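You operate a simulated robot arm through the tools that you are given. There is no shell and no other tool.

The job below is to be done with a simulated robot arm. You get a single attempt, and the scene is never put back.

## Task
Prove the black gauge on the black tile, then read the fork's gloss.
Fine: shut the red cover over the tile again and put the gauge back. Where these are worked on the way, their far stop is far enough and under half their travel is too little: red cover.

Only the result counts: the job must be done as asked and must still hold three seconds after the hand-in. Knocking over, shifting, dropping, spilling or breaking anything else fails it. A push-on lid holds only when it is set on centred and level and pressed home; a screw cap is set on level and turned clockwise until tight.

## Robot
A 7-joint arm with a three-finger gripper, fixed in place. Base frame: the origin is at the foot of the arm, x ahead of it, y to its left, z up. Lengths are in m, angles in rad, forces in N, time in s.
Its first joint turns from -2.897 to 2.897 rad. Payload 2.69 kg.
The TCP is the grasp point between the finger pads, 0.03 m short of the fingertips. In the tool frame z runs along the fingers and y along their closing line. Largest opening 0.128 m; the body of the gripper starts 0.117 m behind the TCP.
Orientation is told as [roll, pitch, yaw] about the base's x, y, z axes, in that order, counted from this pose: with the fingers straight down and closing along the base's y, the tool's x points along the base's -x, its y along +y and its z along -z.

## Interface
- The arm moves only by the tool send_rows. Its argument "targets" is a list that holds one entry, the list of rows, each a list of 7 numbers: the shift along the tool's x, y, z in m, then the turn, a rotation vector about the tool's x, y, z in rad, then the opening, from 0 (shut) to 1 (fully open). In form: [[[tx, ty, tz, wx, wy, wz, gripper], ...]]. A call has 1 to 20 rows; each row is the pose to reach, as a shift and turn from the pose commanded when the call began, along the tool's axes at that moment. Each row takes 0.2 s and may step no farther than 0.05 m and 0.15 rad from the row before; otherwise, or with a gripper value out of range, the whole call is refused. A pose out of reach is approached as far as the arm can. The call stops where the force on the tool passes 40 N (or 10 N more than at its start, if that is more) or the arm is blocked; 0.2 s more then pass. The fingers move at their own pace and stop on an object; they squeeze with about 41 N. The grip force told is the motor's: it shows also when the fingers shut on nothing. Time passes only in rows, and 0.2 s behind the last, so rows that repeat a pose let the fingers close. It gives the time, the measured TCP pose, the force on the tool (base axes), the opening and the grip force at its end, in the units of the frame above (readings bear some noise), with the torque about the TCP (base axes, N m) and any sound that the robot's microphone picked up, and new pictures: "views" is both (left out), scene, wrist or none.
- Cameras (640 x 400 px; columns grow to the right, rows downward): "scene" is fixed at [0.2197, -0.5011, 1.6108]; the picture's right is [0.86, -0.51, 0.00], its down [-0.27, -0.45, -0.85] and it looks along [0.43, 0.73, -0.53] (base axes); focal length 316 px, centre (320, 200). "wrist" rides on the gripper at [0.058, 0.054, -0.131] in the tool frame; the picture's right is [-0.68, 0.74, 0.00], its down [-0.62, -0.57, -0.55] and it looks along [-0.40, -0.37, 0.84] (tool axes); focal length 234 px, centre (320, 200). There is no depth. A picture from a camera that has moved, and an enlarged one, comes with that camera's place and axes in the base frame and with its lens.
- lift_body(by): slides the trunk up (or, below 0, down) by that many m; the arm rides with it, the base frame stays. It gives what a move gives, with no picture.
- zoom(camera, box): a new picture of the part [left, top, right, bottom] of that camera's present view, enlarged. The clock stands still meanwhile.
- close_job(): hands the job in; it is judged then, once.

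Nothing tells you positions but the pictures and the camera data. Unless the task says otherwise, let go and move clear before handing in.

The tools are called as a command line: name --argument value ..., lists and objects as JSON in quotes. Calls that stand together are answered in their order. send_rows: Moves the arm, as the interface text tells. Its arguments: {"type":"object","properties":{"targets":{"type":"array","items":{"type":"array","items":{"type":"array","items":{"type":"number"}}}},"views":{"type":"string","enum":["both","scene","wrist","none"]}},"required":["targets"]} The other tools are called the same way: lift_body (by) slides the trunk up or down; zoom (camera, box) takes an enlarged picture of a part of a camera's view; close_job () hands the job in.

At the start:

```text
clock: 0.0
position: [0.7572, 0.1091, 1.3441]
tool_rot: [-0.001, 0.0, 0.001]
contact_force: [-1.5, -0.7, -0.4]
ft_torque: [0.01, 0.02, 0.0]
grip_width: 0.1278
grasp_force: 0.1
trunk travel left (down, up): [-0.15, 0.2]
```

scene: 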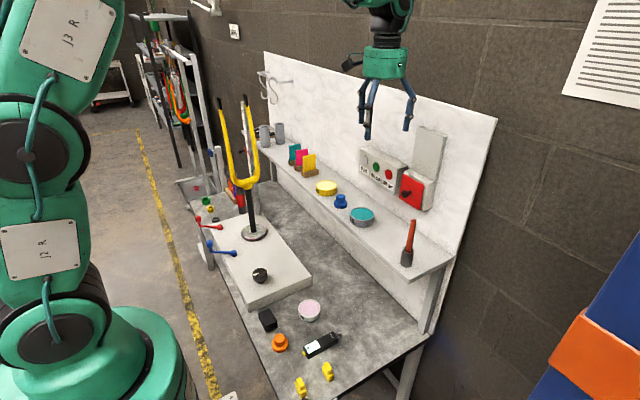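
wrist: 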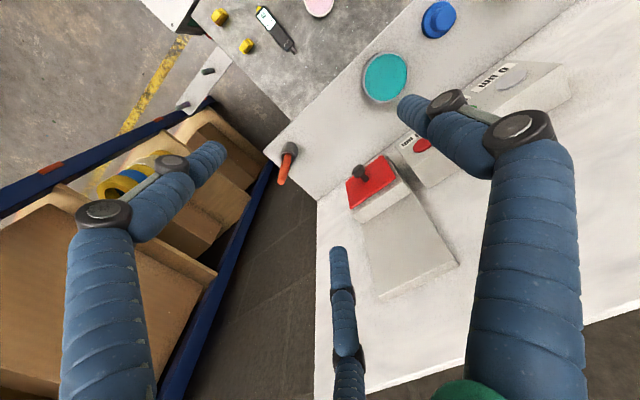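

I see a workbench with a shelf, a fork-shaped thing (yellow fork on a black post), a black gauge with a display, and a red cover on the wall panel. I'll look closer before moving anything.

zoom --camera "scene" --box '[340, 120, 460, 220]'

zoom --camera "scene" --box '[240, 280, 400, 400]'

zoom --camera "scene" --box '[180, 80, 320, 300]'

zoom --camera "wrist" --box '[160, 0, 480, 200]'

```text
4.00 times, centred on (400, 170) of scene
camera zoom: at [0.2197, -0.5011, 1.6108], right [0.86, -0.51, 0.0], down [-0.27, -0.45, -0.85], along [0.43, 0.73, -0.53], focal length 1265 px, centre (0, 320)
```

zoom: 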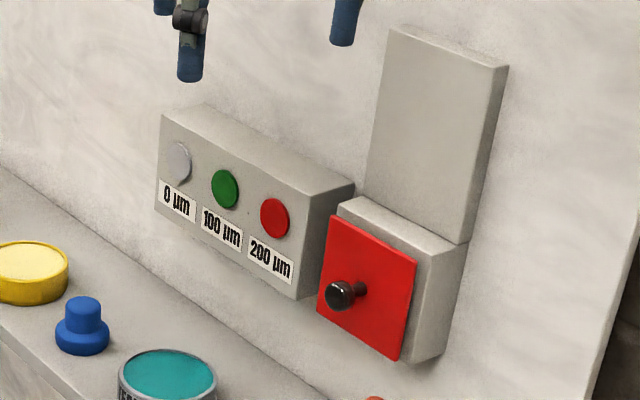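

```text
3.33 times, centred on (320, 340) of scene
camera zoom: at [0.2197, -0.5011, 1.6108], right [0.86, -0.51, 0.0], down [-0.27, -0.45, -0.85], along [0.43, 0.73, -0.53], focal length 1054 px, centre (320, -267)
```

zoom: 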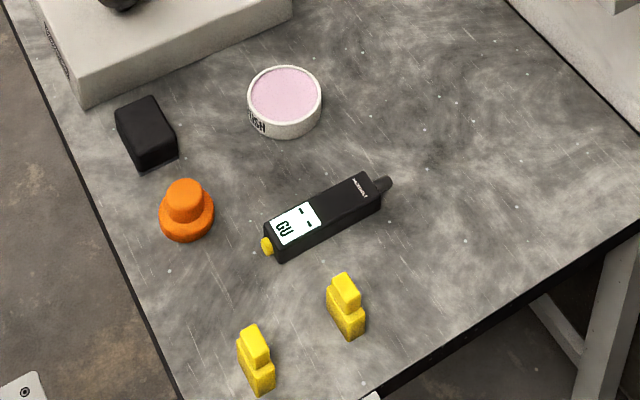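

```text
1.82 times, centred on (250, 190) of scene
camera zoom: at [0.2197, -0.5011, 1.6108], right [0.86, -0.51, 0.0], down [-0.27, -0.45, -0.85], along [0.43, 0.73, -0.53], focal length 575 px, centre (447, 218)
```

zoom: 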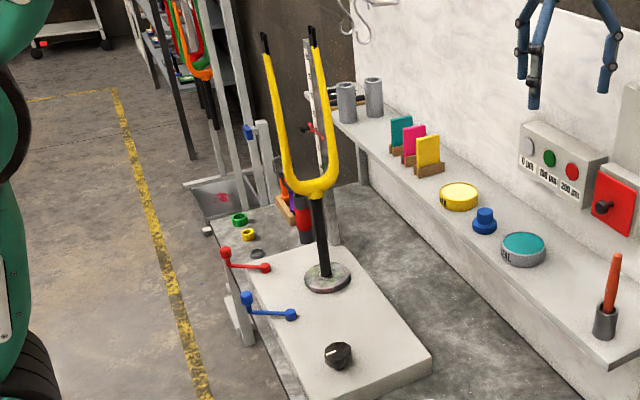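

```text
2.00 times, centred on (320, 100) of wrist
camera zoom: at [0.6996, 0.1636, 1.4751], right [0.68, 0.74, 0.0], down [0.62, -0.57, 0.55], along [0.4, -0.37, -0.84], focal length 468 px, centre (320, 400)
```

zoom: 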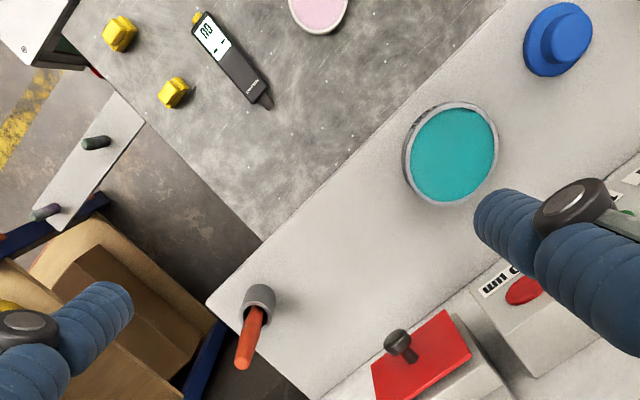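

The gauge is on the bench near (0.64, 0.08, 0.59), and the red cover's knob is near (0.88, 0.09, 1.10) on a board that runs parallel to y. The fork stands near (0.56, 0.75). I'll zoom in further on the gauge, the fork and the cover.

zoom --camera "scene" --box '[296, 326, 346, 360]'

zoom --camera "scene" --box '[205, 85, 275, 245]'

zoom --camera "scene" --box '[190, 200, 320, 310]'

zoom --camera "scene" --box '[392, 165, 440, 215]'

```text
11.76 times, centred on (321, 343) of scene
camera zoom: at [0.2197, -0.5011, 1.6108], right [0.86, -0.51, 0.0], down [-0.27, -0.45, -0.85], along [0.43, 0.73, -0.53], focal length 3722 px, centre (308, -1482)
```

zoom: 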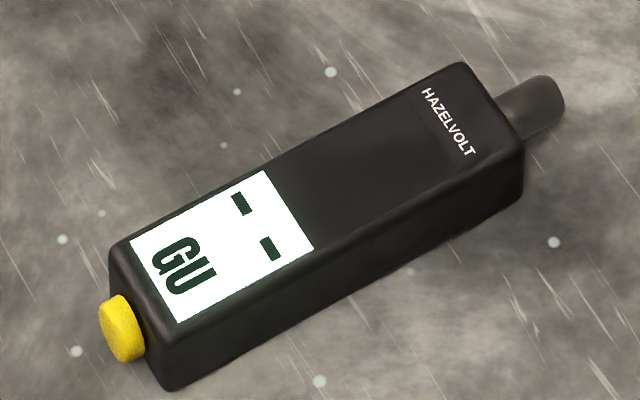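

```text
2.50 times, centred on (240, 165) of scene
camera zoom: at [0.2197, -0.5011, 1.6108], right [0.86, -0.51, 0.0], down [-0.27, -0.45, -0.85], along [0.43, 0.73, -0.53], focal length 791 px, centre (520, 288)
```

zoom: 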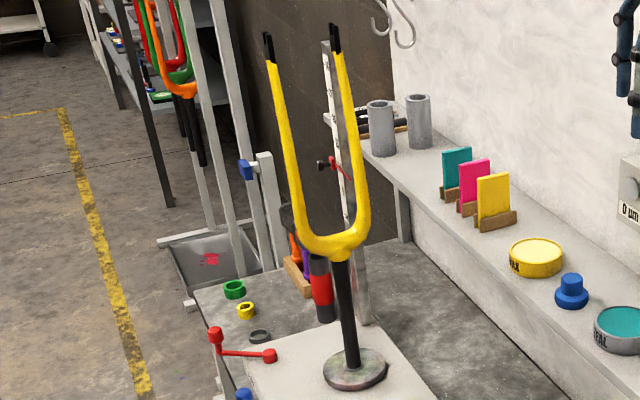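

```text
3.64 times, centred on (255, 255) of scene
camera zoom: at [0.2197, -0.5011, 1.6108], right [0.86, -0.51, 0.0], down [-0.27, -0.45, -0.85], along [0.43, 0.73, -0.53], focal length 1150 px, centre (556, 0)
```

zoom: 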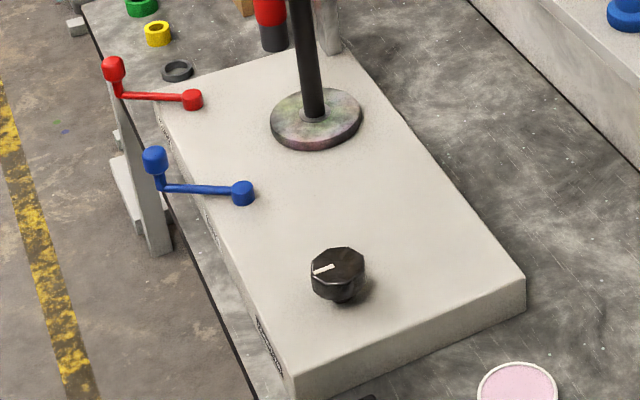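

```text
8.00 times, centred on (416, 190) of scene
camera zoom: at [0.2197, -0.5011, 1.6108], right [0.86, -0.51, 0.0], down [-0.27, -0.45, -0.85], along [0.43, 0.73, -0.53], focal length 2531 px, centre (-448, 280)
```

zoom: 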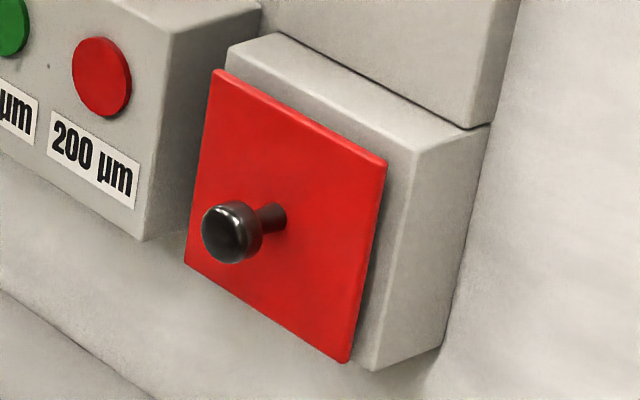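

zoom --camera "wrist" --box '[320, 140, 480, 300]'

zoom --camera "wrist" --box '[200, 0, 320, 80]'

```text
2.50 times, centred on (400, 220) of wrist
camera zoom: at [0.6996, 0.1636, 1.4751], right [0.68, 0.74, 0.0], down [0.62, -0.57, 0.55], along [0.4, -0.37, -0.84], focal length 585 px, centre (120, 150)
```

zoom: 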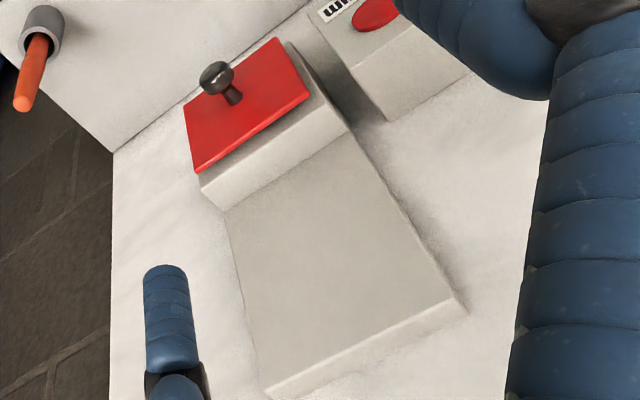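

```text
5.00 times, centred on (260, 40) of wrist
camera zoom: at [0.6996, 0.1636, 1.4751], right [0.68, 0.74, 0.0], down [0.62, -0.57, 0.55], along [0.4, -0.37, -0.84], focal length 1171 px, centre (620, 1000)
```

zoom: 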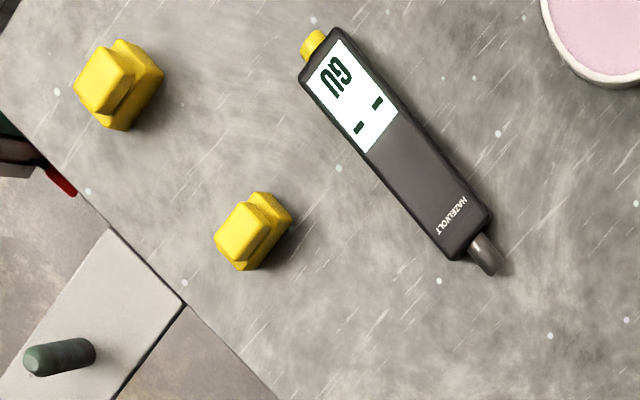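

The cover is a plate of about 9×9 cm facing the robot, with a knob at its centre, and it seems to slide up over the grey slab. I'll tilt the gripper about 45° toward the board for a closer look and an approach to the knob.

send_rows --targets '[[[0.01, -0.003, 0.01, 0, -0.13, 0, 0.5], [0.02, -0.006, 0.02, 0, -0.26, 0, 0.5], [0.03, -0.009, 0.03, 0, -0.39, 0, 0.45], [0.04, -0.012, 0.04, 0, -0.52, 0, 0.45], [0.05, -0.015, 0.05, 0, -0.65, 0, 0.45], [0.06, -0.0186, 0.06, 0, -0.785, 0, 0.45], [0.06, -0.0186, 0.06, 0, -0.785, 0, 0.45]]]'

```text
clock: 1.6
position: [0.6969, 0.0901, 1.2845]
tool_rot: [0.001, -0.788, 0.0]
contact_force: [0.4, 0.2, 0.1]
ft_torque: [0.01, 0.01, 0.03]
grip_width: 0.0574
grasp_force: 0.1
trunk travel left (down, up): [-0.15, 0.2]
camera wrist: at [0.5644, 0.1446, 1.3358], right [0.48, 0.74, 0.48], down [0.05, -0.57, 0.82], along [0.88, -0.37, -0.3], focal length 234 px, centre (320, 200)
```

scene: 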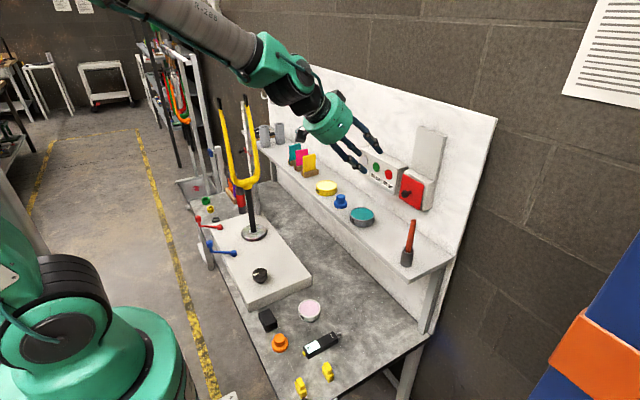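
wrist: 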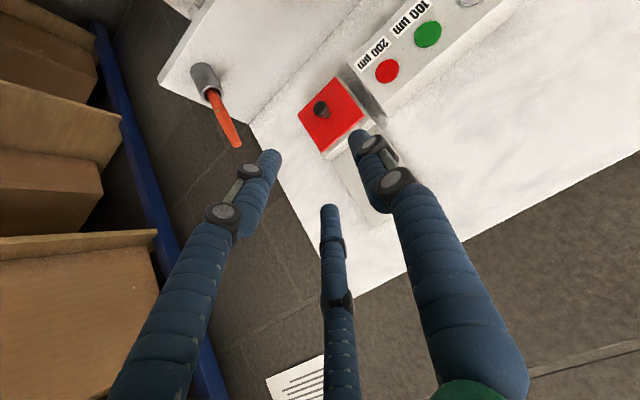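

The gripper actually shows three fingers closing toward the centre, so an approach square to the cover is safest. I'll turn the tool to horizontal, pointing at the board, and lower it to knob height well in front.

send_rows --targets '[[[0.014, 0, 0.018, 0, -0.1, 0, 0.45], [0.028, 0, 0.036, 0, -0.2, 0, 0.45], [0.042, 0, 0.054, 0, -0.3, 0, 0.45], [0.056, 0, 0.072, 0, -0.4, 0, 0.45], [0.07, 0, 0.09, 0, -0.5, 0, 0.45], [0.084, 0, 0.108, 0, -0.6, 0, 0.45], [0.098, 0, 0.126, 0, -0.7, 0, 0.45], [0.111, 0, 0.1435, 0, -0.785, 0, 0.45], [0.111, 0, 0.1435, 0, -0.785, 0, 0.45]]]'

```text
clock: 3.6
position: [0.7188, 0.0948, 1.1055]
tool_rot: [-0.121, -1.569, 0.112]
contact_force: [-0.1, -0.2, 0.3]
ft_torque: [0.03, -0.03, -0.01]
grip_width: 0.0576
grasp_force: 0.1
out of reach, approached as far as the arm can: row 4, 8, 9
trunk travel left (down, up): [-0.15, 0.2]
camera wrist: at [0.5892, 0.1514, 1.0461], right [0.01, 0.74, 0.68], down [-0.55, -0.56, 0.62], along [0.83, -0.38, 0.4], focal length 234 px, centre (320, 200)
```

scene: 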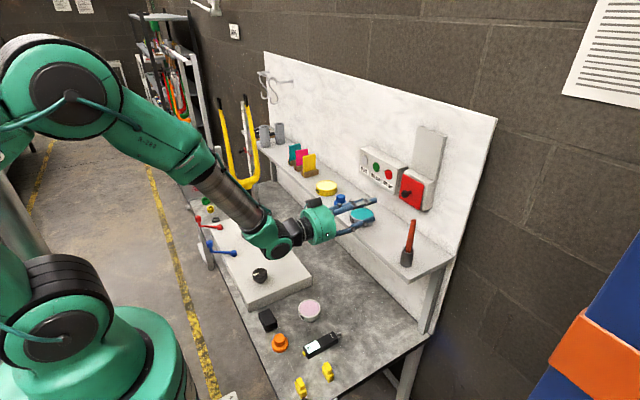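
wrist: 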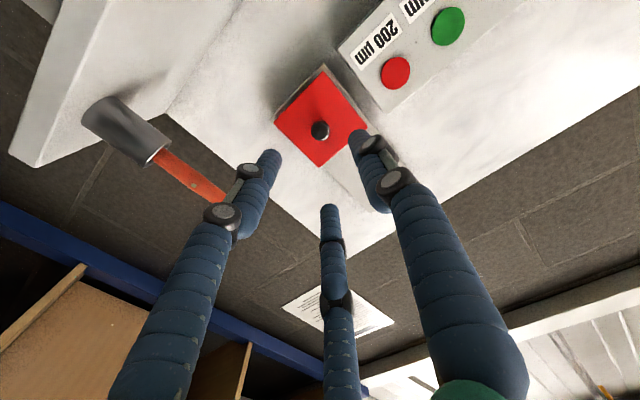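

The knob is confirmed near (0.870, 0.091, 1.107). I'll ease off the tilt slightly, because some rows were at the edge of reach, and go forward part of the way.

send_rows --targets '[[[0, 0, 0.02, 0, 0.06, 0, 0.45], [0, 0, 0.04, 0, 0.1, 0, 0.45], [-0.001, 0, 0.06, 0, 0.1, 0, 0.45], [-0.001, 0, 0.08, 0, 0.1, 0, 0.45], [-0.001, 0, 0.08, 0, 0.1, 0, 0.45]]]'

```text
clock: 4.8
position: [0.7986, 0.0956, 1.1037]
tool_rot: [-0.01, -1.466, 0.002]
contact_force: [0.9, -0.1, -0.2]
ft_torque: [-0.02, -0.02, -0.01]
grip_width: 0.0578
grasp_force: 0.1
trunk travel left (down, up): [-0.15, 0.2]
camera wrist: at [0.6647, 0.1511, 1.0597], right [0.08, 0.74, 0.67], down [-0.49, -0.56, 0.67], along [0.87, -0.38, 0.32], focal length 234 px, centre (320, 200)
```

scene: 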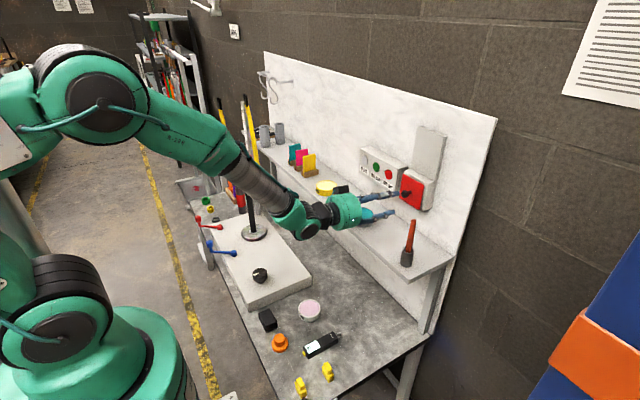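
wrist: 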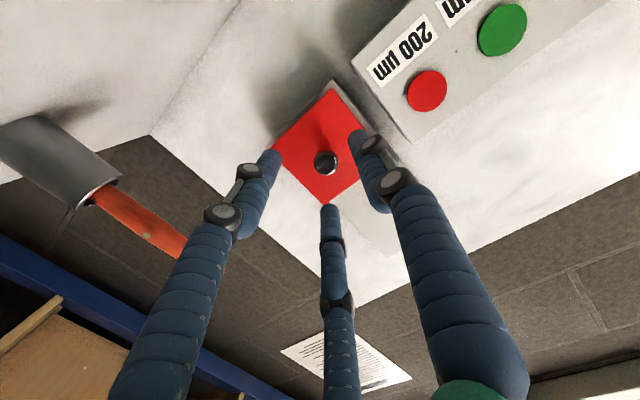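

Well aligned. I'll move forward so the fingertips surround the knob, then close on it.

send_rows --targets '[[[-0.003, -0.0012, 0.019, 0, 0, 0, 0.45], [-0.006, -0.0024, 0.038, 0, 0, 0, 0.45], [-0.0092, -0.0036, 0.0558, 0, 0, 0, 0.45], [-0.0092, -0.0036, 0.0558, 0, 0, 0, 0.45]]]'

```text
clock: 5.8
position: [0.8462, 0.0978, 1.1096]
tool_rot: [-0.011, -1.466, 0.0]
contact_force: [0.2, -0.1, 0.2]
ft_torque: [-0.01, 0.0, 0.02]
grip_width: 0.0576
grasp_force: 0.0
out of reach, approached as far as the arm can: row 2, 3, 4
trunk travel left (down, up): [-0.15, 0.2]
camera wrist: at [0.7115, 0.1533, 1.0649], right [0.08, 0.74, 0.67], down [-0.49, -0.56, 0.67], along [0.87, -0.38, 0.32], focal length 234 px, centre (320, 200)
```

scene: 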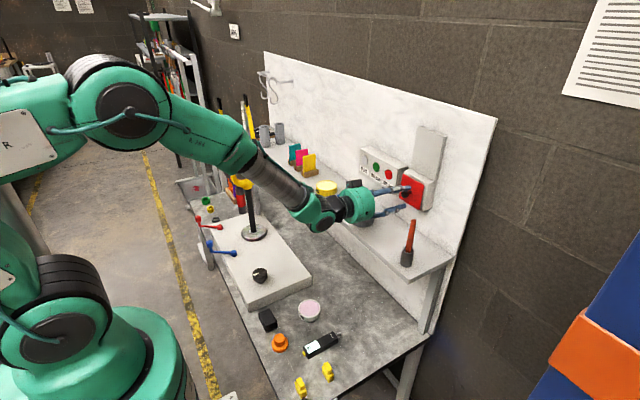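
wrist: 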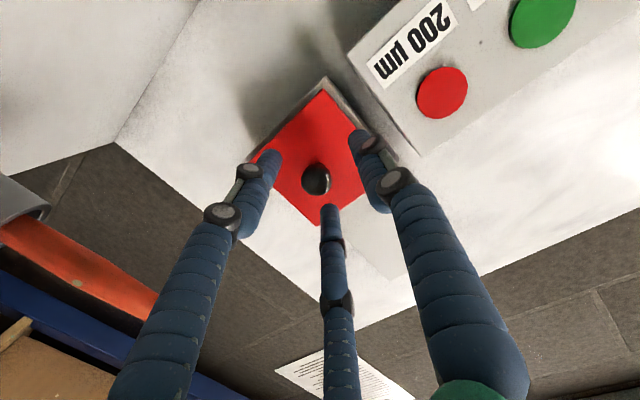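

The arm is hitting a joint limit with the tool nearly horizontal. I'll back off slightly and use a gentler tilt of about 70° instead.

send_rows --targets '[[[-0.005, -0.002, -0.015, 0, 0.06, 0, 0.45], [-0.009, -0.004, -0.024, 0, 0.14, 0, 0.45], [-0.0126, -0.0058, -0.0277, 0, 0.22, 0, 0.45], [-0.0126, -0.0058, -0.0277, 0, 0.266, 0, 0.45], [-0.0126, -0.0058, -0.0277, 0, 0.266, 0, 0.45]]]'

```text
clock: 7.0
position: [0.8188, 0.0927, 1.1233]
tool_rot: [0.0, -1.202, -0.001]
contact_force: [-0.5, 0.2, -0.4]
ft_torque: [0.01, 0.0, 0.02]
grip_width: 0.0577
grasp_force: 0.0
trunk travel left (down, up): [-0.15, 0.2]
camera wrist: at [0.6769, 0.1467, 1.1172], right [0.24, 0.74, 0.63], down [-0.29, -0.57, 0.77], along [0.93, -0.37, 0.08], focal length 234 px, centre (320, 200)
```

scene: 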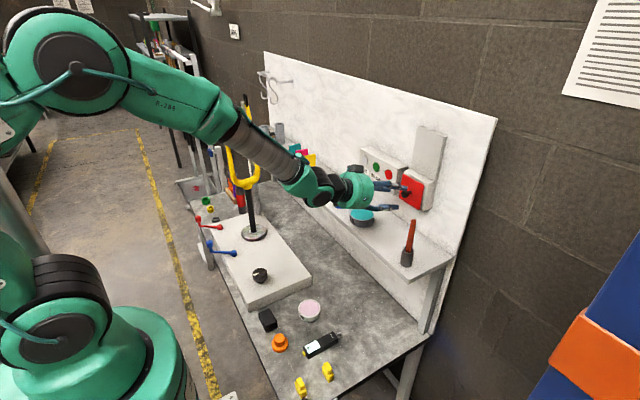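
wrist: 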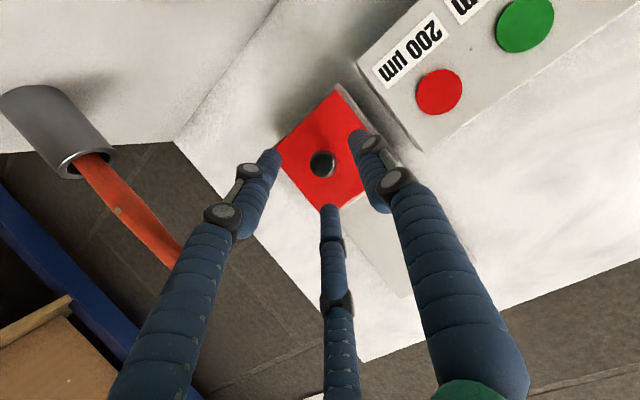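

send_rows --targets '[[[-0.002, 0, 0.018, 0, 0, 0, 0.45], [-0.005, 0, 0.0355, 0, 0, 0, 0.45], [-0.005, 0, 0.0355, 0, 0, 0, 0.45]]]'

```text
clock: 7.8
position: [0.8567, 0.0923, 1.1152]
tool_rot: [-0.001, -1.204, 0.002]
contact_force: [0.2, -0.3, -1.6]
ft_torque: [0.03, -0.04, 0.01]
grip_width: 0.0576
grasp_force: 0.1
trunk travel left (down, up): [-0.15, 0.2]
camera wrist: at [0.7142, 0.1458, 1.1089], right [0.24, 0.74, 0.63], down [-0.29, -0.57, 0.77], along [0.93, -0.37, 0.08], focal length 234 px, centre (320, 200)
```

scene: 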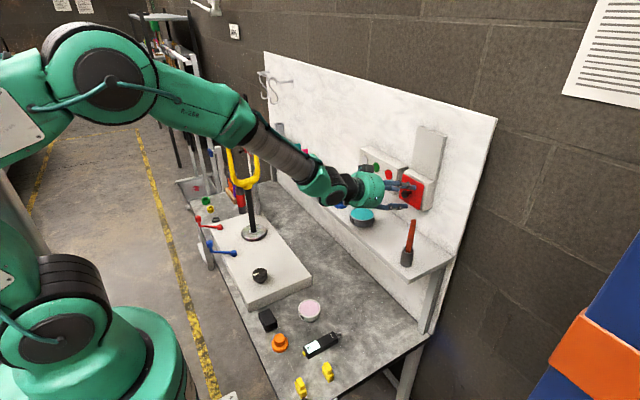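
wrist: 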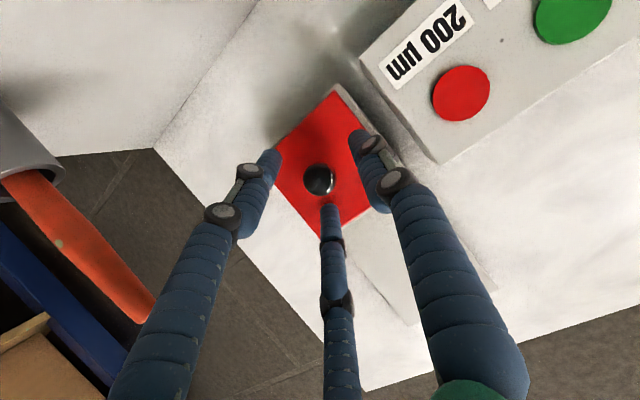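

Position looks right around the knob. I'll close the fingers on it.

send_rows --targets '[[[0, 0, 0, 0, 0, 0, 0.2], [0, 0, 0, 0, 0, 0, 0.1], [0, 0, 0, 0, 0, 0, 0.0], [0, 0, 0, 0, 0, 0, 0.0]]]'

```text
clock: 8.8
position: [0.8566, 0.0898, 1.1175]
tool_rot: [0.002, -1.205, 0.0]
contact_force: [9.3, -10.0, 5.8]
ft_torque: [-0.2, -0.36, -0.03]
grip_width: 0.0226
grasp_force: 45.6
trunk travel left (down, up): [-0.15, 0.2]
camera wrist: at [0.7144, 0.145, 1.11], right [0.24, 0.74, 0.63], down [-0.29, -0.57, 0.77], along [0.92, -0.37, 0.08], focal length 234 px, centre (320, 200)
```

scene: 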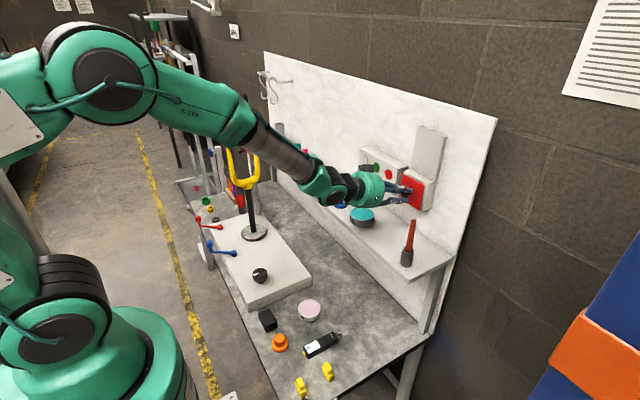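
wrist: 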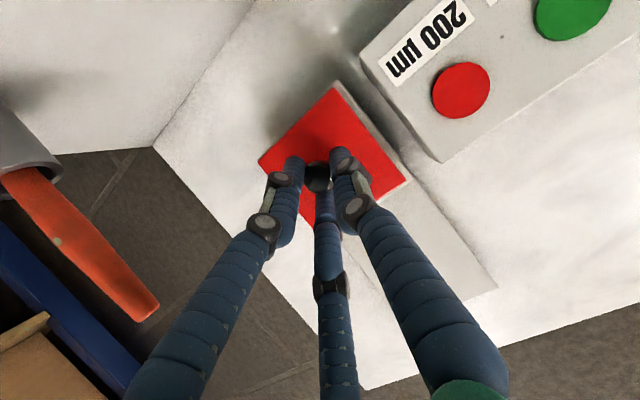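

The grip is on the knob at 0.0226 m wide. I'll try sliding it straight up a little and watch the force.

send_rows --targets '[[[-0.0, -0.0025, 0, 0, 0, 0, 0], [-0.0093, -0.0025, -0.0036, 0, 0, 0, 0], [-0.0187, -0.0025, -0.0072, 0, 0, 0, 0], [-0.0187, -0.0025, -0.0072, 0, 0, 0, 0]]]'

```text
clock: 9.8
position: [0.8564, 0.0901, 1.1346]
tool_rot: [-0.001, -1.205, -0.001]
contact_force: [35.7, -0.7, -0.6]
ft_torque: [-0.1, -0.43, 0.24]
grip_width: 0.0225
grasp_force: 45.0
trunk travel left (down, up): [-0.15, 0.2]
camera wrist: at [0.7142, 0.1446, 1.1287], right [0.24, 0.74, 0.63], down [-0.29, -0.57, 0.77], along [0.93, -0.37, 0.08], focal length 234 px, centre (320, 200)
```

scene: 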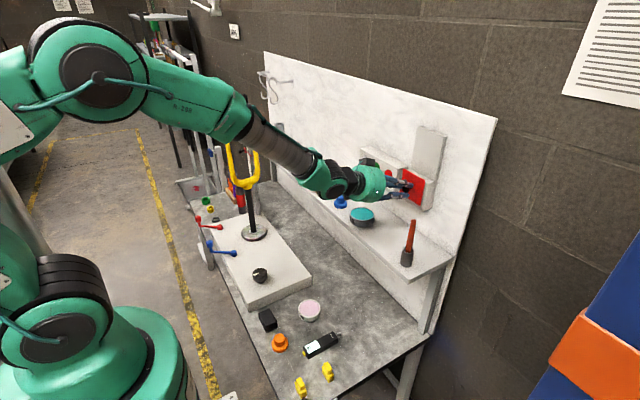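
wrist: 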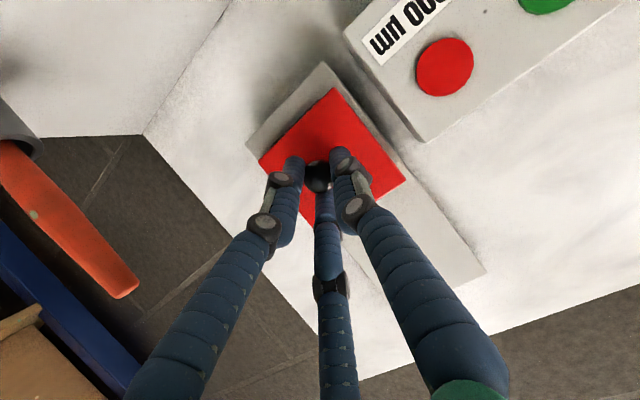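

The cover slides upward. A pull along x has built up, so I'll ease forward a few mm while continuing up.

send_rows --targets '[[[-0.0015, 0, 0.0038, 0, 0, 0, 0], [-0.0108, 0, 0.0002, 0, 0, 0, 0], [-0.0202, 0, -0.0034, 0, 0, 0, 0], [-0.0202, 0, -0.0034, 0, 0, 0, 0]]]' --views "wrist"

```text
clock: 10.8
position: [0.8557, 0.0898, 1.1552]
tool_rot: [-0.002, -1.201, 0.001]
contact_force: [-18.3, -3.4, -1.8]
ft_torque: [-0.14, 0.77, 0.31]
grip_width: 0.0226
grasp_force: 44.6
trunk travel left (down, up): [-0.15, 0.2]
camera wrist: at [0.7142, 0.1445, 1.1484], right [0.24, 0.74, 0.63], down [-0.29, -0.57, 0.77], along [0.93, -0.37, 0.08], focal length 234 px, centre (320, 200)
```

wrist: 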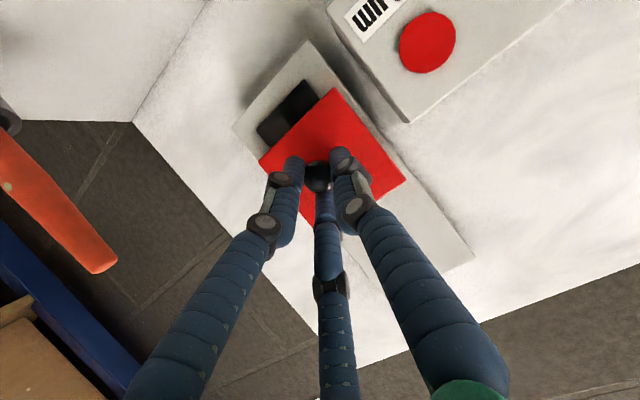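

The black tile is appearing underneath. I'll continue up.

send_rows --targets '[[[-0.0088, 0, -0.0049, 0, 0, 0, 0], [-0.0182, 0, -0.0085, 0, 0, 0, 0], [-0.0275, 0, -0.0121, 0, 0, 0, 0], [-0.0275, 0, -0.0121, 0, 0, 0, 0]]]' --views "wrist"

```text
clock: 11.8
position: [0.8557, 0.0902, 1.187]
tool_rot: [0.001, -1.207, 0.001]
contact_force: [-6.8, -3.9, 0.9]
ft_torque: [-0.07, -0.24, 0.16]
grip_width: 0.0226
grasp_force: 44.5
trunk travel left (down, up): [-0.15, 0.2]
camera wrist: at [0.7143, 0.1445, 1.1802], right [0.24, 0.74, 0.63], down [-0.29, -0.57, 0.77], along [0.93, -0.37, 0.08], focal length 234 px, centre (320, 200)
```

wrist: 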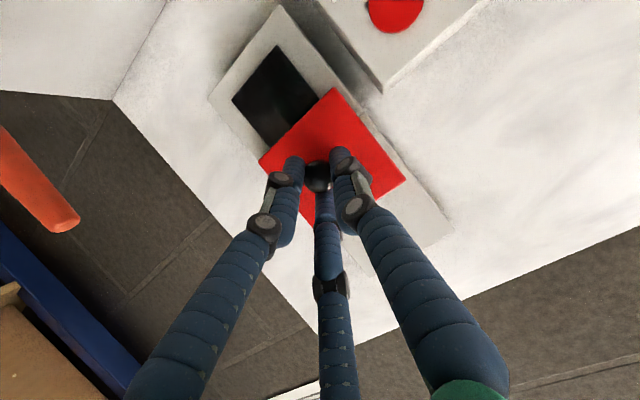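

send_rows --targets '[[[-0.0095, 0, -0.0032, 0, 0, 0, 0], [-0.0189, 0, -0.0068, 0, 0, 0, 0], [-0.0282, 0, -0.0104, 0, 0, 0, 0], [-0.0375, 0, -0.0139, 0, 0, 0, 0], [-0.0375, 0, -0.0139, 0, 0, 0, 0]]]'

```text
clock: 13.0
position: [0.8566, 0.0898, 1.2193]
tool_rot: [-0.001, -1.195, 0.003]
contact_force: [-13.5, -0.9, -33.2]
ft_torque: [-0.15, 1.01, 0.28]
grip_width: 0.0229
grasp_force: 44.7
trunk travel left (down, up): [-0.15, 0.2]
camera wrist: at [0.7143, 0.1443, 1.2135], right [0.25, 0.74, 0.63], down [-0.28, -0.57, 0.77], along [0.93, -0.37, 0.07], focal length 234 px, centre (320, 200)
```

scene: 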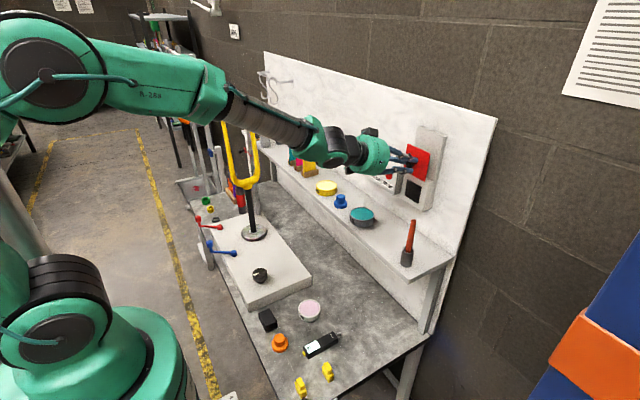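
wrist: 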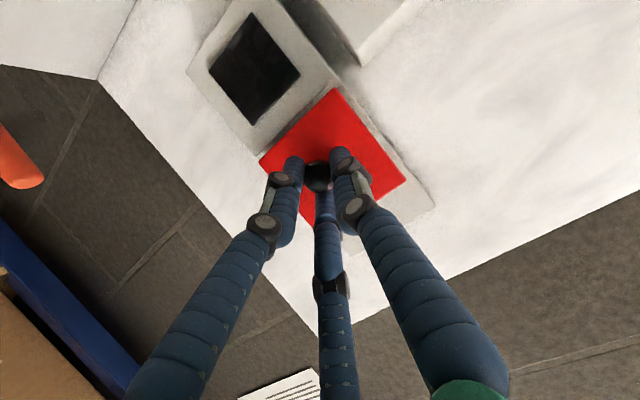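

The cover is at its upper stop and the black tile is fully exposed. I'll relax, open the fingers, and retreat along the tool axis.

send_rows --targets '[[[0.0022, 0, -0.0005, 0, 0, 0, 0], [0.0022, 0, -0.0005, 0, 0, 0, 0.4], [0.0022, 0, -0.0005, 0, 0, 0, 0.5], [0.0022, 0, -0.0005, 0, 0, 0, 0.5], [0.0022, 0, -0.015, 0, 0, 0, 0.5], [0.0022, 0, -0.035, 0, 0, 0, 0.5], [0.0022, 0, -0.06, 0, 0, 0, 0.5], [0.0022, 0, -0.09, 0, 0, 0, 0.5]]]'

```text
clock: 14.8
position: [0.7721, 0.0879, 1.2566]
tool_rot: [0.0, -1.205, 0.0]
contact_force: [0.3, 0.1, 0.4]
ft_torque: [0.0, -0.01, -0.01]
grip_width: 0.064
grasp_force: 0.1
trunk travel left (down, up): [-0.15, 0.2]
camera wrist: at [0.63, 0.1435, 1.2489], right [0.24, 0.74, 0.63], down [-0.29, -0.57, 0.77], along [0.93, -0.37, 0.08], focal length 234 px, centre (320, 200)
```

scene: 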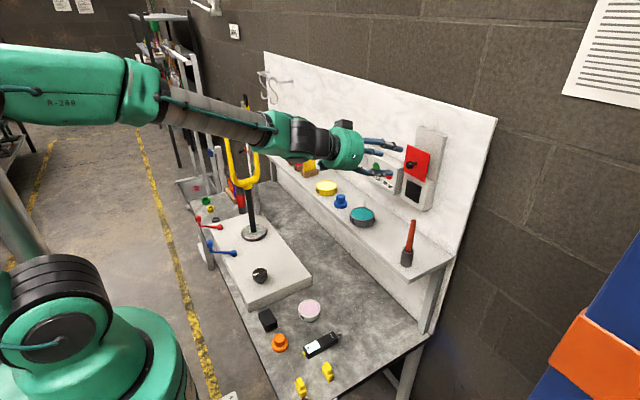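
wrist: 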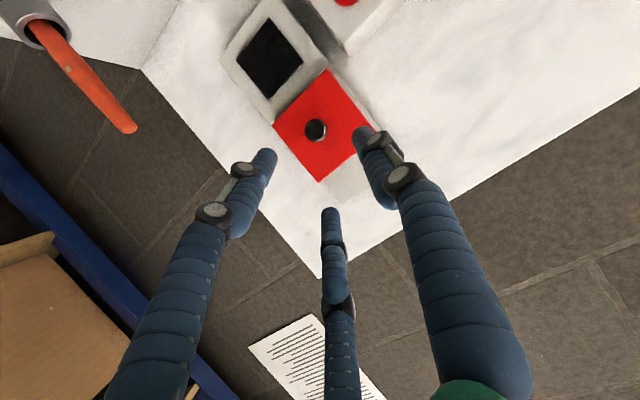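

The cover stays up. I'll zoom in on the tile to measure it.

zoom --camera "scene" --box '[392, 140, 440, 215]'

zoom --camera "wrist" --box '[210, 0, 370, 160]'

```text
5.33 times, centred on (416, 178) of scene
camera zoom: at [0.2197, -0.5011, 1.6108], right [0.86, -0.51, 0.0], down [-0.27, -0.45, -0.85], along [0.43, 0.73, -0.53], focal length 1687 px, centre (-192, 320)
```

zoom: 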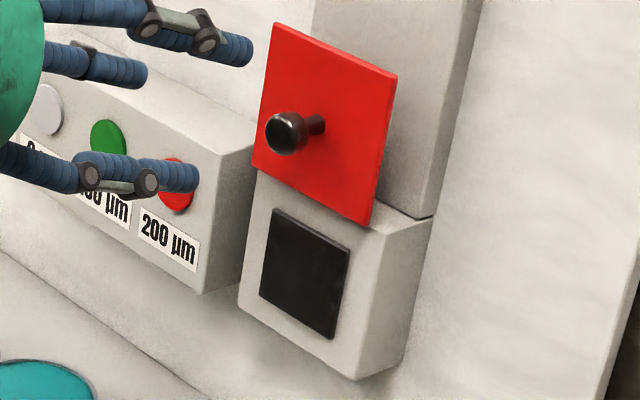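

```text
2.50 times, centred on (290, 80) of wrist
camera zoom: at [0.63, 0.1435, 1.2489], right [0.24, 0.74, 0.63], down [-0.29, -0.57, 0.77], along [0.93, -0.37, 0.08], focal length 585 px, centre (395, 500)
```

zoom: 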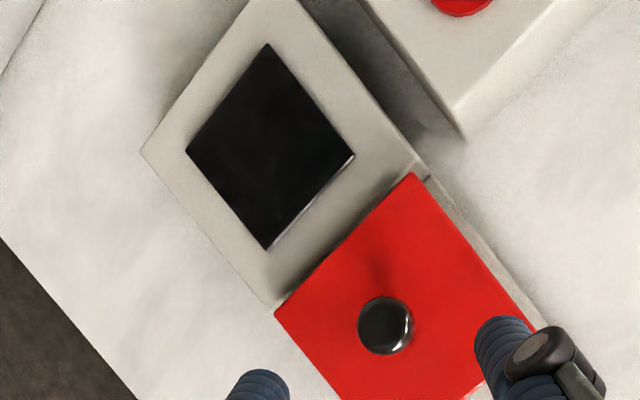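

The tile centre is near (0.905, 0.09, 1.108). Next I'll go back over the bench with the tool vertical to look at the gauge.

send_rows --targets '[[[0.01, -0.001, -0.02, 0, 0.1, 0, 0.6], [0.02, -0.002, -0.04, 0, 0.22, 0, 0.6], [0.03, -0.003, -0.06, 0, 0.35, 0, 0.6], [0.04, -0.004, -0.08, 0, 0.48, 0, 0.6], [0.05, -0.005, -0.1, 0, 0.61, 0, 0.6], [0.062, -0.006, -0.12, 0, 0.74, 0, 0.6], [0.074, -0.007, -0.14, 0, 0.87, 0, 0.6], [0.086, -0.008, -0.158, 0, 1.0, 0, 0.6], [0.0994, -0.01, -0.176, 0, 1.11, 0, 0.6], [0.0994, -0.01, -0.176, 0, 1.205, 0, 0.6], [0.0994, -0.01, -0.176, 0, 1.205, 0, 0.6]]]' --views "wrist"

```text
clock: 17.2
position: [0.5708, 0.0805, 1.227]
tool_rot: [0.0, 0.002, 0.0]
contact_force: [0.1, 0.1, -0.5]
ft_torque: [-0.02, 0.07, 0.03]
grip_width: 0.0767
grasp_force: 0.0
trunk travel left (down, up): [-0.15, 0.2]
camera wrist: at [0.5147, 0.1356, 1.3585], right [0.68, 0.74, 0.0], down [0.62, -0.57, 0.55], along [0.4, -0.37, -0.84], focal length 234 px, centre (320, 200)
```

wrist: 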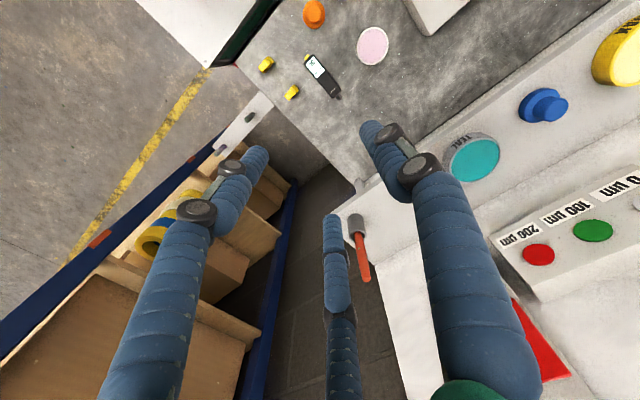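

send_rows --targets '[[[0.003, 0, 0.04, 0, 0, 0, 0.6], [0.006, 0, 0.08, 0, 0, 0, 0.6], [0.01, 0, 0.12, 0, 0, 0, 0.6], [0.014, 0, 0.16, 0, 0, 0, 0.6], [0.018, 0, 0.2, 0, 0, 0, 0.6], [0.02, 0, 0.24, 0, 0, 0, 0.6], [0.02, 0, 0.28, 0, 0, 0, 0.6], [0.02, 0, 0.32, 0, 0, 0, 0.6], [0.02, 0, 0.36, 0, 0, 0, 0.6], [0.02, 0, 0.38, 0, 0, 0, 0.6]]]'

```text
clock: 19.4
position: [0.5532, 0.0796, 0.8487]
tool_rot: [0.0, -0.001, 0.0]
contact_force: [-0.5, 0.1, -0.3]
ft_torque: [-0.03, 0.04, 0.0]
grip_width: 0.0767
grasp_force: 0.1
trunk travel left (down, up): [-0.15, 0.2]
camera wrist: at [0.4957, 0.1335, 0.9793], right [0.68, 0.74, 0.0], down [0.62, -0.57, 0.55], along [0.4, -0.37, -0.84], focal length 234 px, centre (320, 200)
```

scene: 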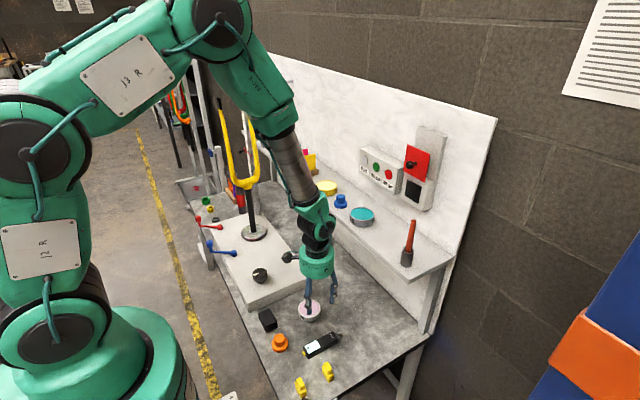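
wrist: 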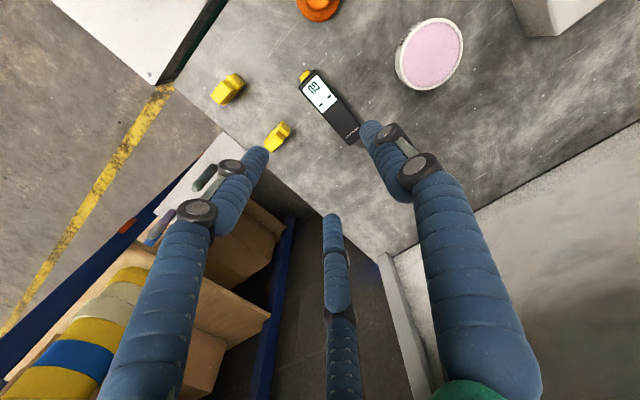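

zoom --camera "wrist" --box '[280, 50, 400, 150]'

zoom --camera "scene" --box '[260, 240, 380, 360]'

```text
4.00 times, centred on (340, 100) of wrist
camera zoom: at [0.4957, 0.1335, 0.9793], right [0.68, 0.74, 0.0], down [0.62, -0.57, 0.55], along [0.4, -0.37, -0.84], focal length 937 px, centre (240, 600)
```

zoom: 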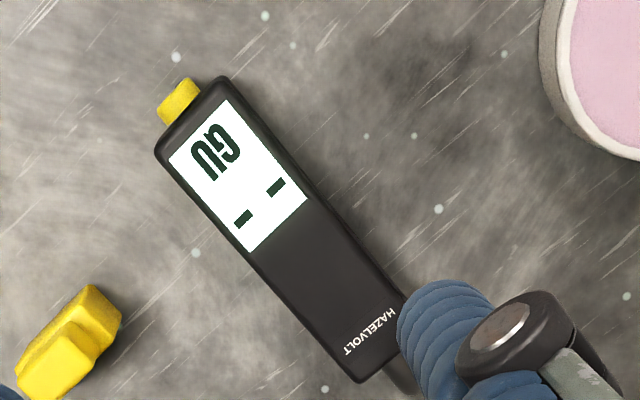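

```text
3.33 times, centred on (320, 300) of scene
camera zoom: at [0.2197, -0.5011, 1.6108], right [0.86, -0.51, 0.0], down [-0.27, -0.45, -0.85], along [0.43, 0.73, -0.53], focal length 1054 px, centre (320, -133)
```

zoom: 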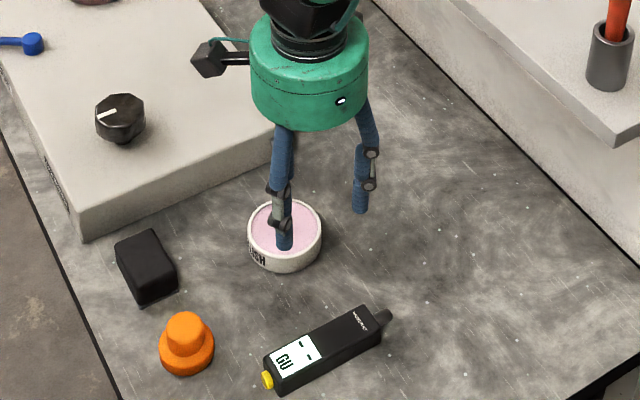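

The gauge body spans about x 0.515–0.638 and y 0.075–0.109, with its top near z 0.577 and its tip pointing +x. I'll open fully and descend to just above it with the tool vertical, gripping toward the rear.

send_rows --targets '[[[0.001, 0.003, 0.03, 0, 0, 0, 1.0], [0.002, 0.006, 0.07, 0, 0, 0, 1.0], [0.003, 0.0104, 0.11, 0, 0, 0, 1.0], [0.003, 0.0104, 0.15, 0, 0, 0, 1.0], [0.003, 0.0104, 0.185, 0, 0, 0, 1.0], [0.003, 0.0104, 0.21, 0, 0, 0, 1.0], [0.003, 0.0104, 0.22, 0, 0, 0, 1.0]]]'

```text
clock: 21.0
position: [0.5488, 0.0892, 0.626]
tool_rot: [0.001, 0.001, 0.001]
contact_force: [0.1, 0.6, -0.3]
ft_torque: [0.0, 0.03, 0.01]
grip_width: 0.128
grasp_force: 0.0
trunk travel left (down, up): [-0.15, 0.2]
camera wrist: at [0.4912, 0.1435, 0.7584], right [0.68, 0.74, 0.0], down [0.62, -0.57, 0.55], along [0.4, -0.37, -0.84], focal length 234 px, centre (320, 200)
```

scene: 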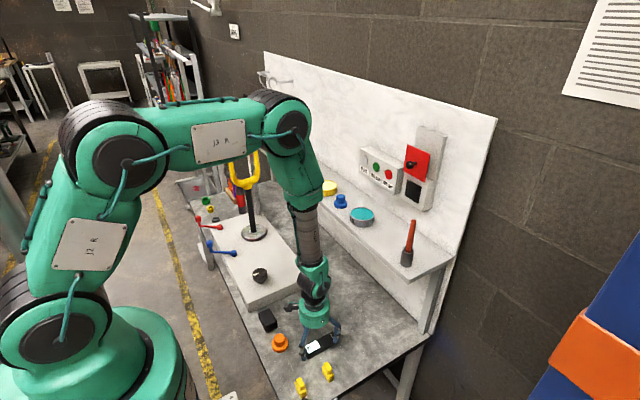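
wrist: 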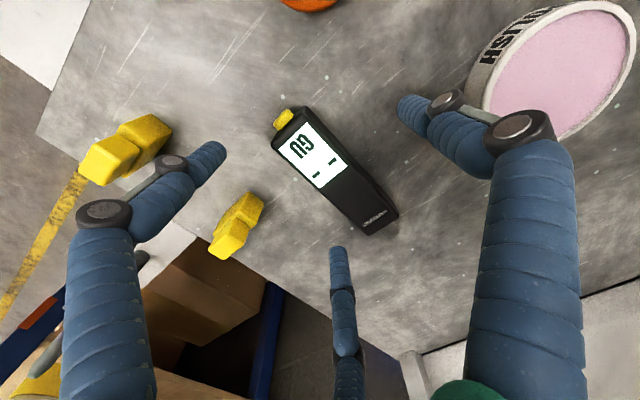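

zoom --camera "wrist" --box '[240, 80, 440, 260]'

zoom --camera "scene" --box '[270, 280, 370, 370]'

```text
2.22 times, centred on (340, 170) of wrist
camera zoom: at [0.4912, 0.1435, 0.7584], right [0.68, 0.74, 0.0], down [0.62, -0.57, 0.55], along [0.4, -0.37, -0.84], focal length 520 px, centre (276, 267)
```

zoom: 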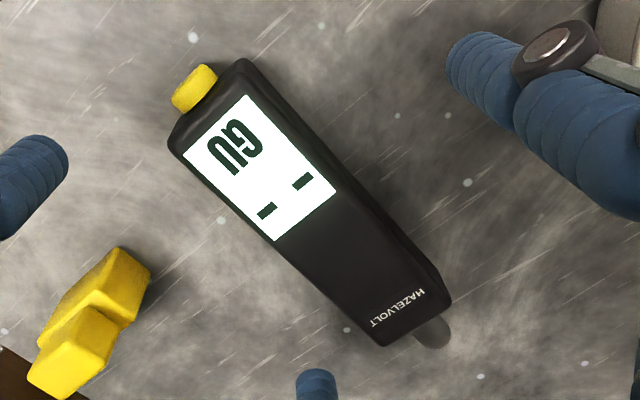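

```text
4.44 times, centred on (320, 325) of scene
camera zoom: at [0.2197, -0.5011, 1.6108], right [0.86, -0.51, 0.0], down [-0.27, -0.45, -0.85], along [0.43, 0.73, -0.53], focal length 1406 px, centre (320, -356)
```

zoom: 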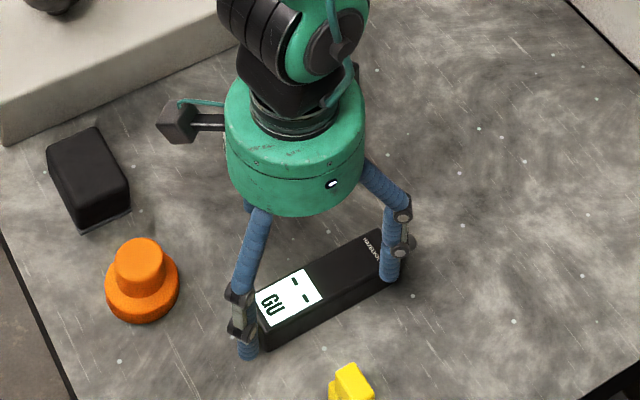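

send_rows --targets '[[[0, 0, 0.015, 0, 0, 0, 1.0], [0, 0, 0.028, 0, 0, 0, 1.0], [0, 0, 0.037, 0, 0, 0, 1.0], [0, 0, 0.037, 0, 0, 0, 1.0]]]'

```text
clock: 22.0
position: [0.5491, 0.09, 0.5903]
tool_rot: [-0.001, 0.002, 0.002]
contact_force: [0.0, 0.5, -0.9]
ft_torque: [-0.03, 0.01, 0.01]
grip_width: 0.1283
grasp_force: 0.0
trunk travel left (down, up): [-0.15, 0.2]
camera wrist: at [0.4918, 0.1445, 0.7213], right [0.68, 0.74, 0.0], down [0.62, -0.57, 0.55], along [0.4, -0.37, -0.84], focal length 234 px, centre (320, 200)
```

scene: 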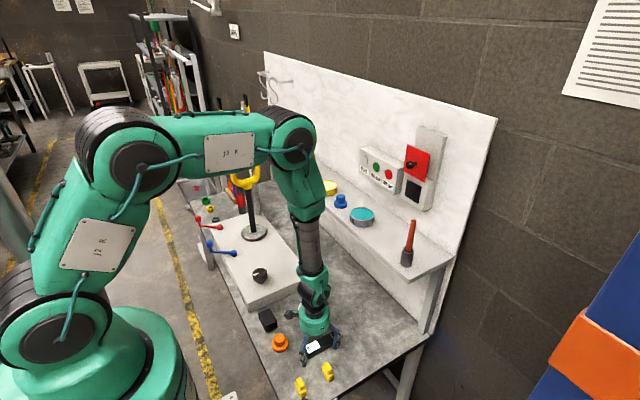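
wrist: 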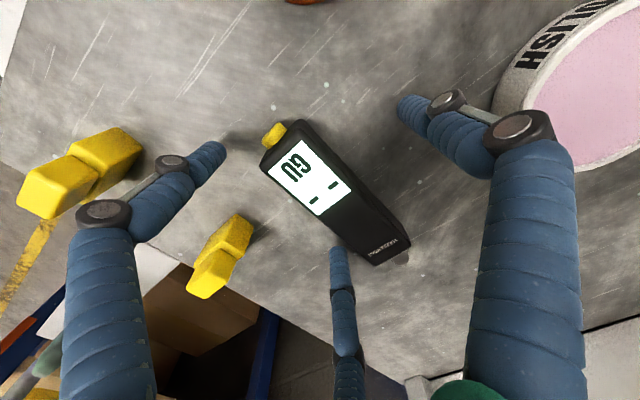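

zoom --camera "scene" --box '[290, 310, 360, 365]'

zoom --camera "wrist" --box '[180, 80, 440, 280]'

```text
7.27 times, centred on (325, 338) of scene
camera zoom: at [0.2197, -0.5011, 1.6108], right [0.86, -0.51, 0.0], down [-0.27, -0.45, -0.85], along [0.43, 0.73, -0.53], focal length 2301 px, centre (284, -800)
```

zoom: 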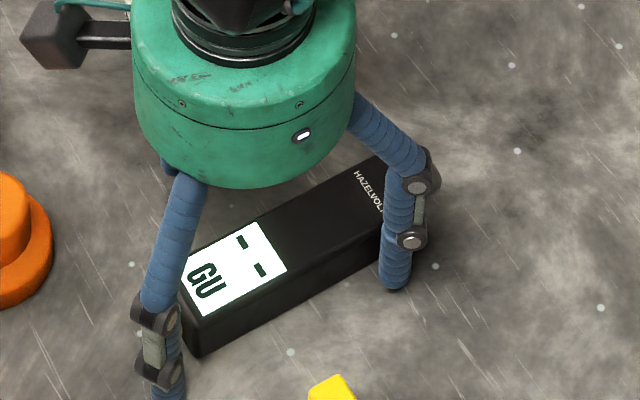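

```text
2.00 times, centred on (310, 180) of wrist
camera zoom: at [0.4918, 0.1445, 0.7213], right [0.68, 0.74, 0.0], down [0.62, -0.57, 0.55], along [0.4, -0.37, -0.84], focal length 468 px, centre (340, 240)
```

zoom: 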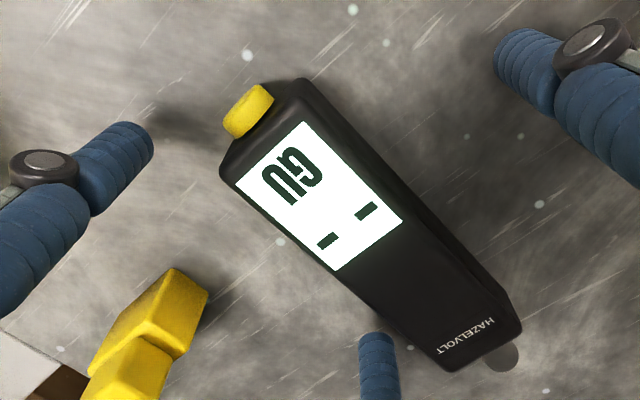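

send_rows --targets '[[[0, 0, 0.003, 0, 0, 0, 1.0], [0, 0, 0.003, 0, 0, 0, 0.7], [0, 0, 0.003, 0, 0, 0, 0.5], [0, 0, 0.003, 0, 0, 0, 0.4], [0, 0, 0.003, 0, 0, 0, 0.35]]]'

```text
clock: 23.0
position: [0.5489, 0.0882, 0.5897]
tool_rot: [-0.001, -0.002, 0.0]
contact_force: [-3.5, -13.3, 36.7]
ft_torque: [-1.09, 0.97, 0.45]
grip_width: 0.0551
grasp_force: 30.3
trunk travel left (down, up): [-0.15, 0.2]
stopped in row 5: the force on the tool passed its limit at 43 N (the readings are from after the stop); the commanded pose is now the measured one
camera wrist: at [0.4922, 0.1443, 0.7211], right [0.68, 0.74, 0.0], down [0.62, -0.57, 0.55], along [0.41, -0.37, -0.84], focal length 234 px, centre (320, 200)
```

scene: 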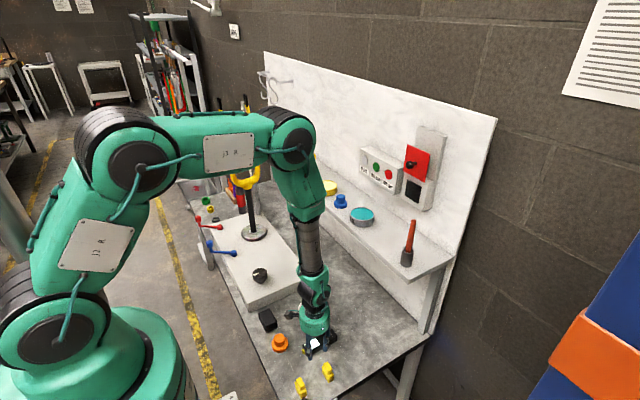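
wrist: 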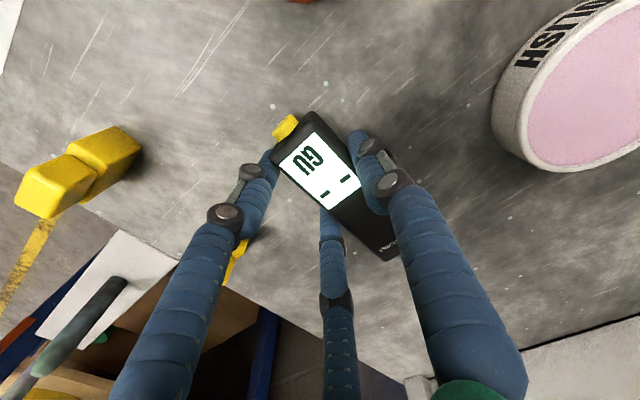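

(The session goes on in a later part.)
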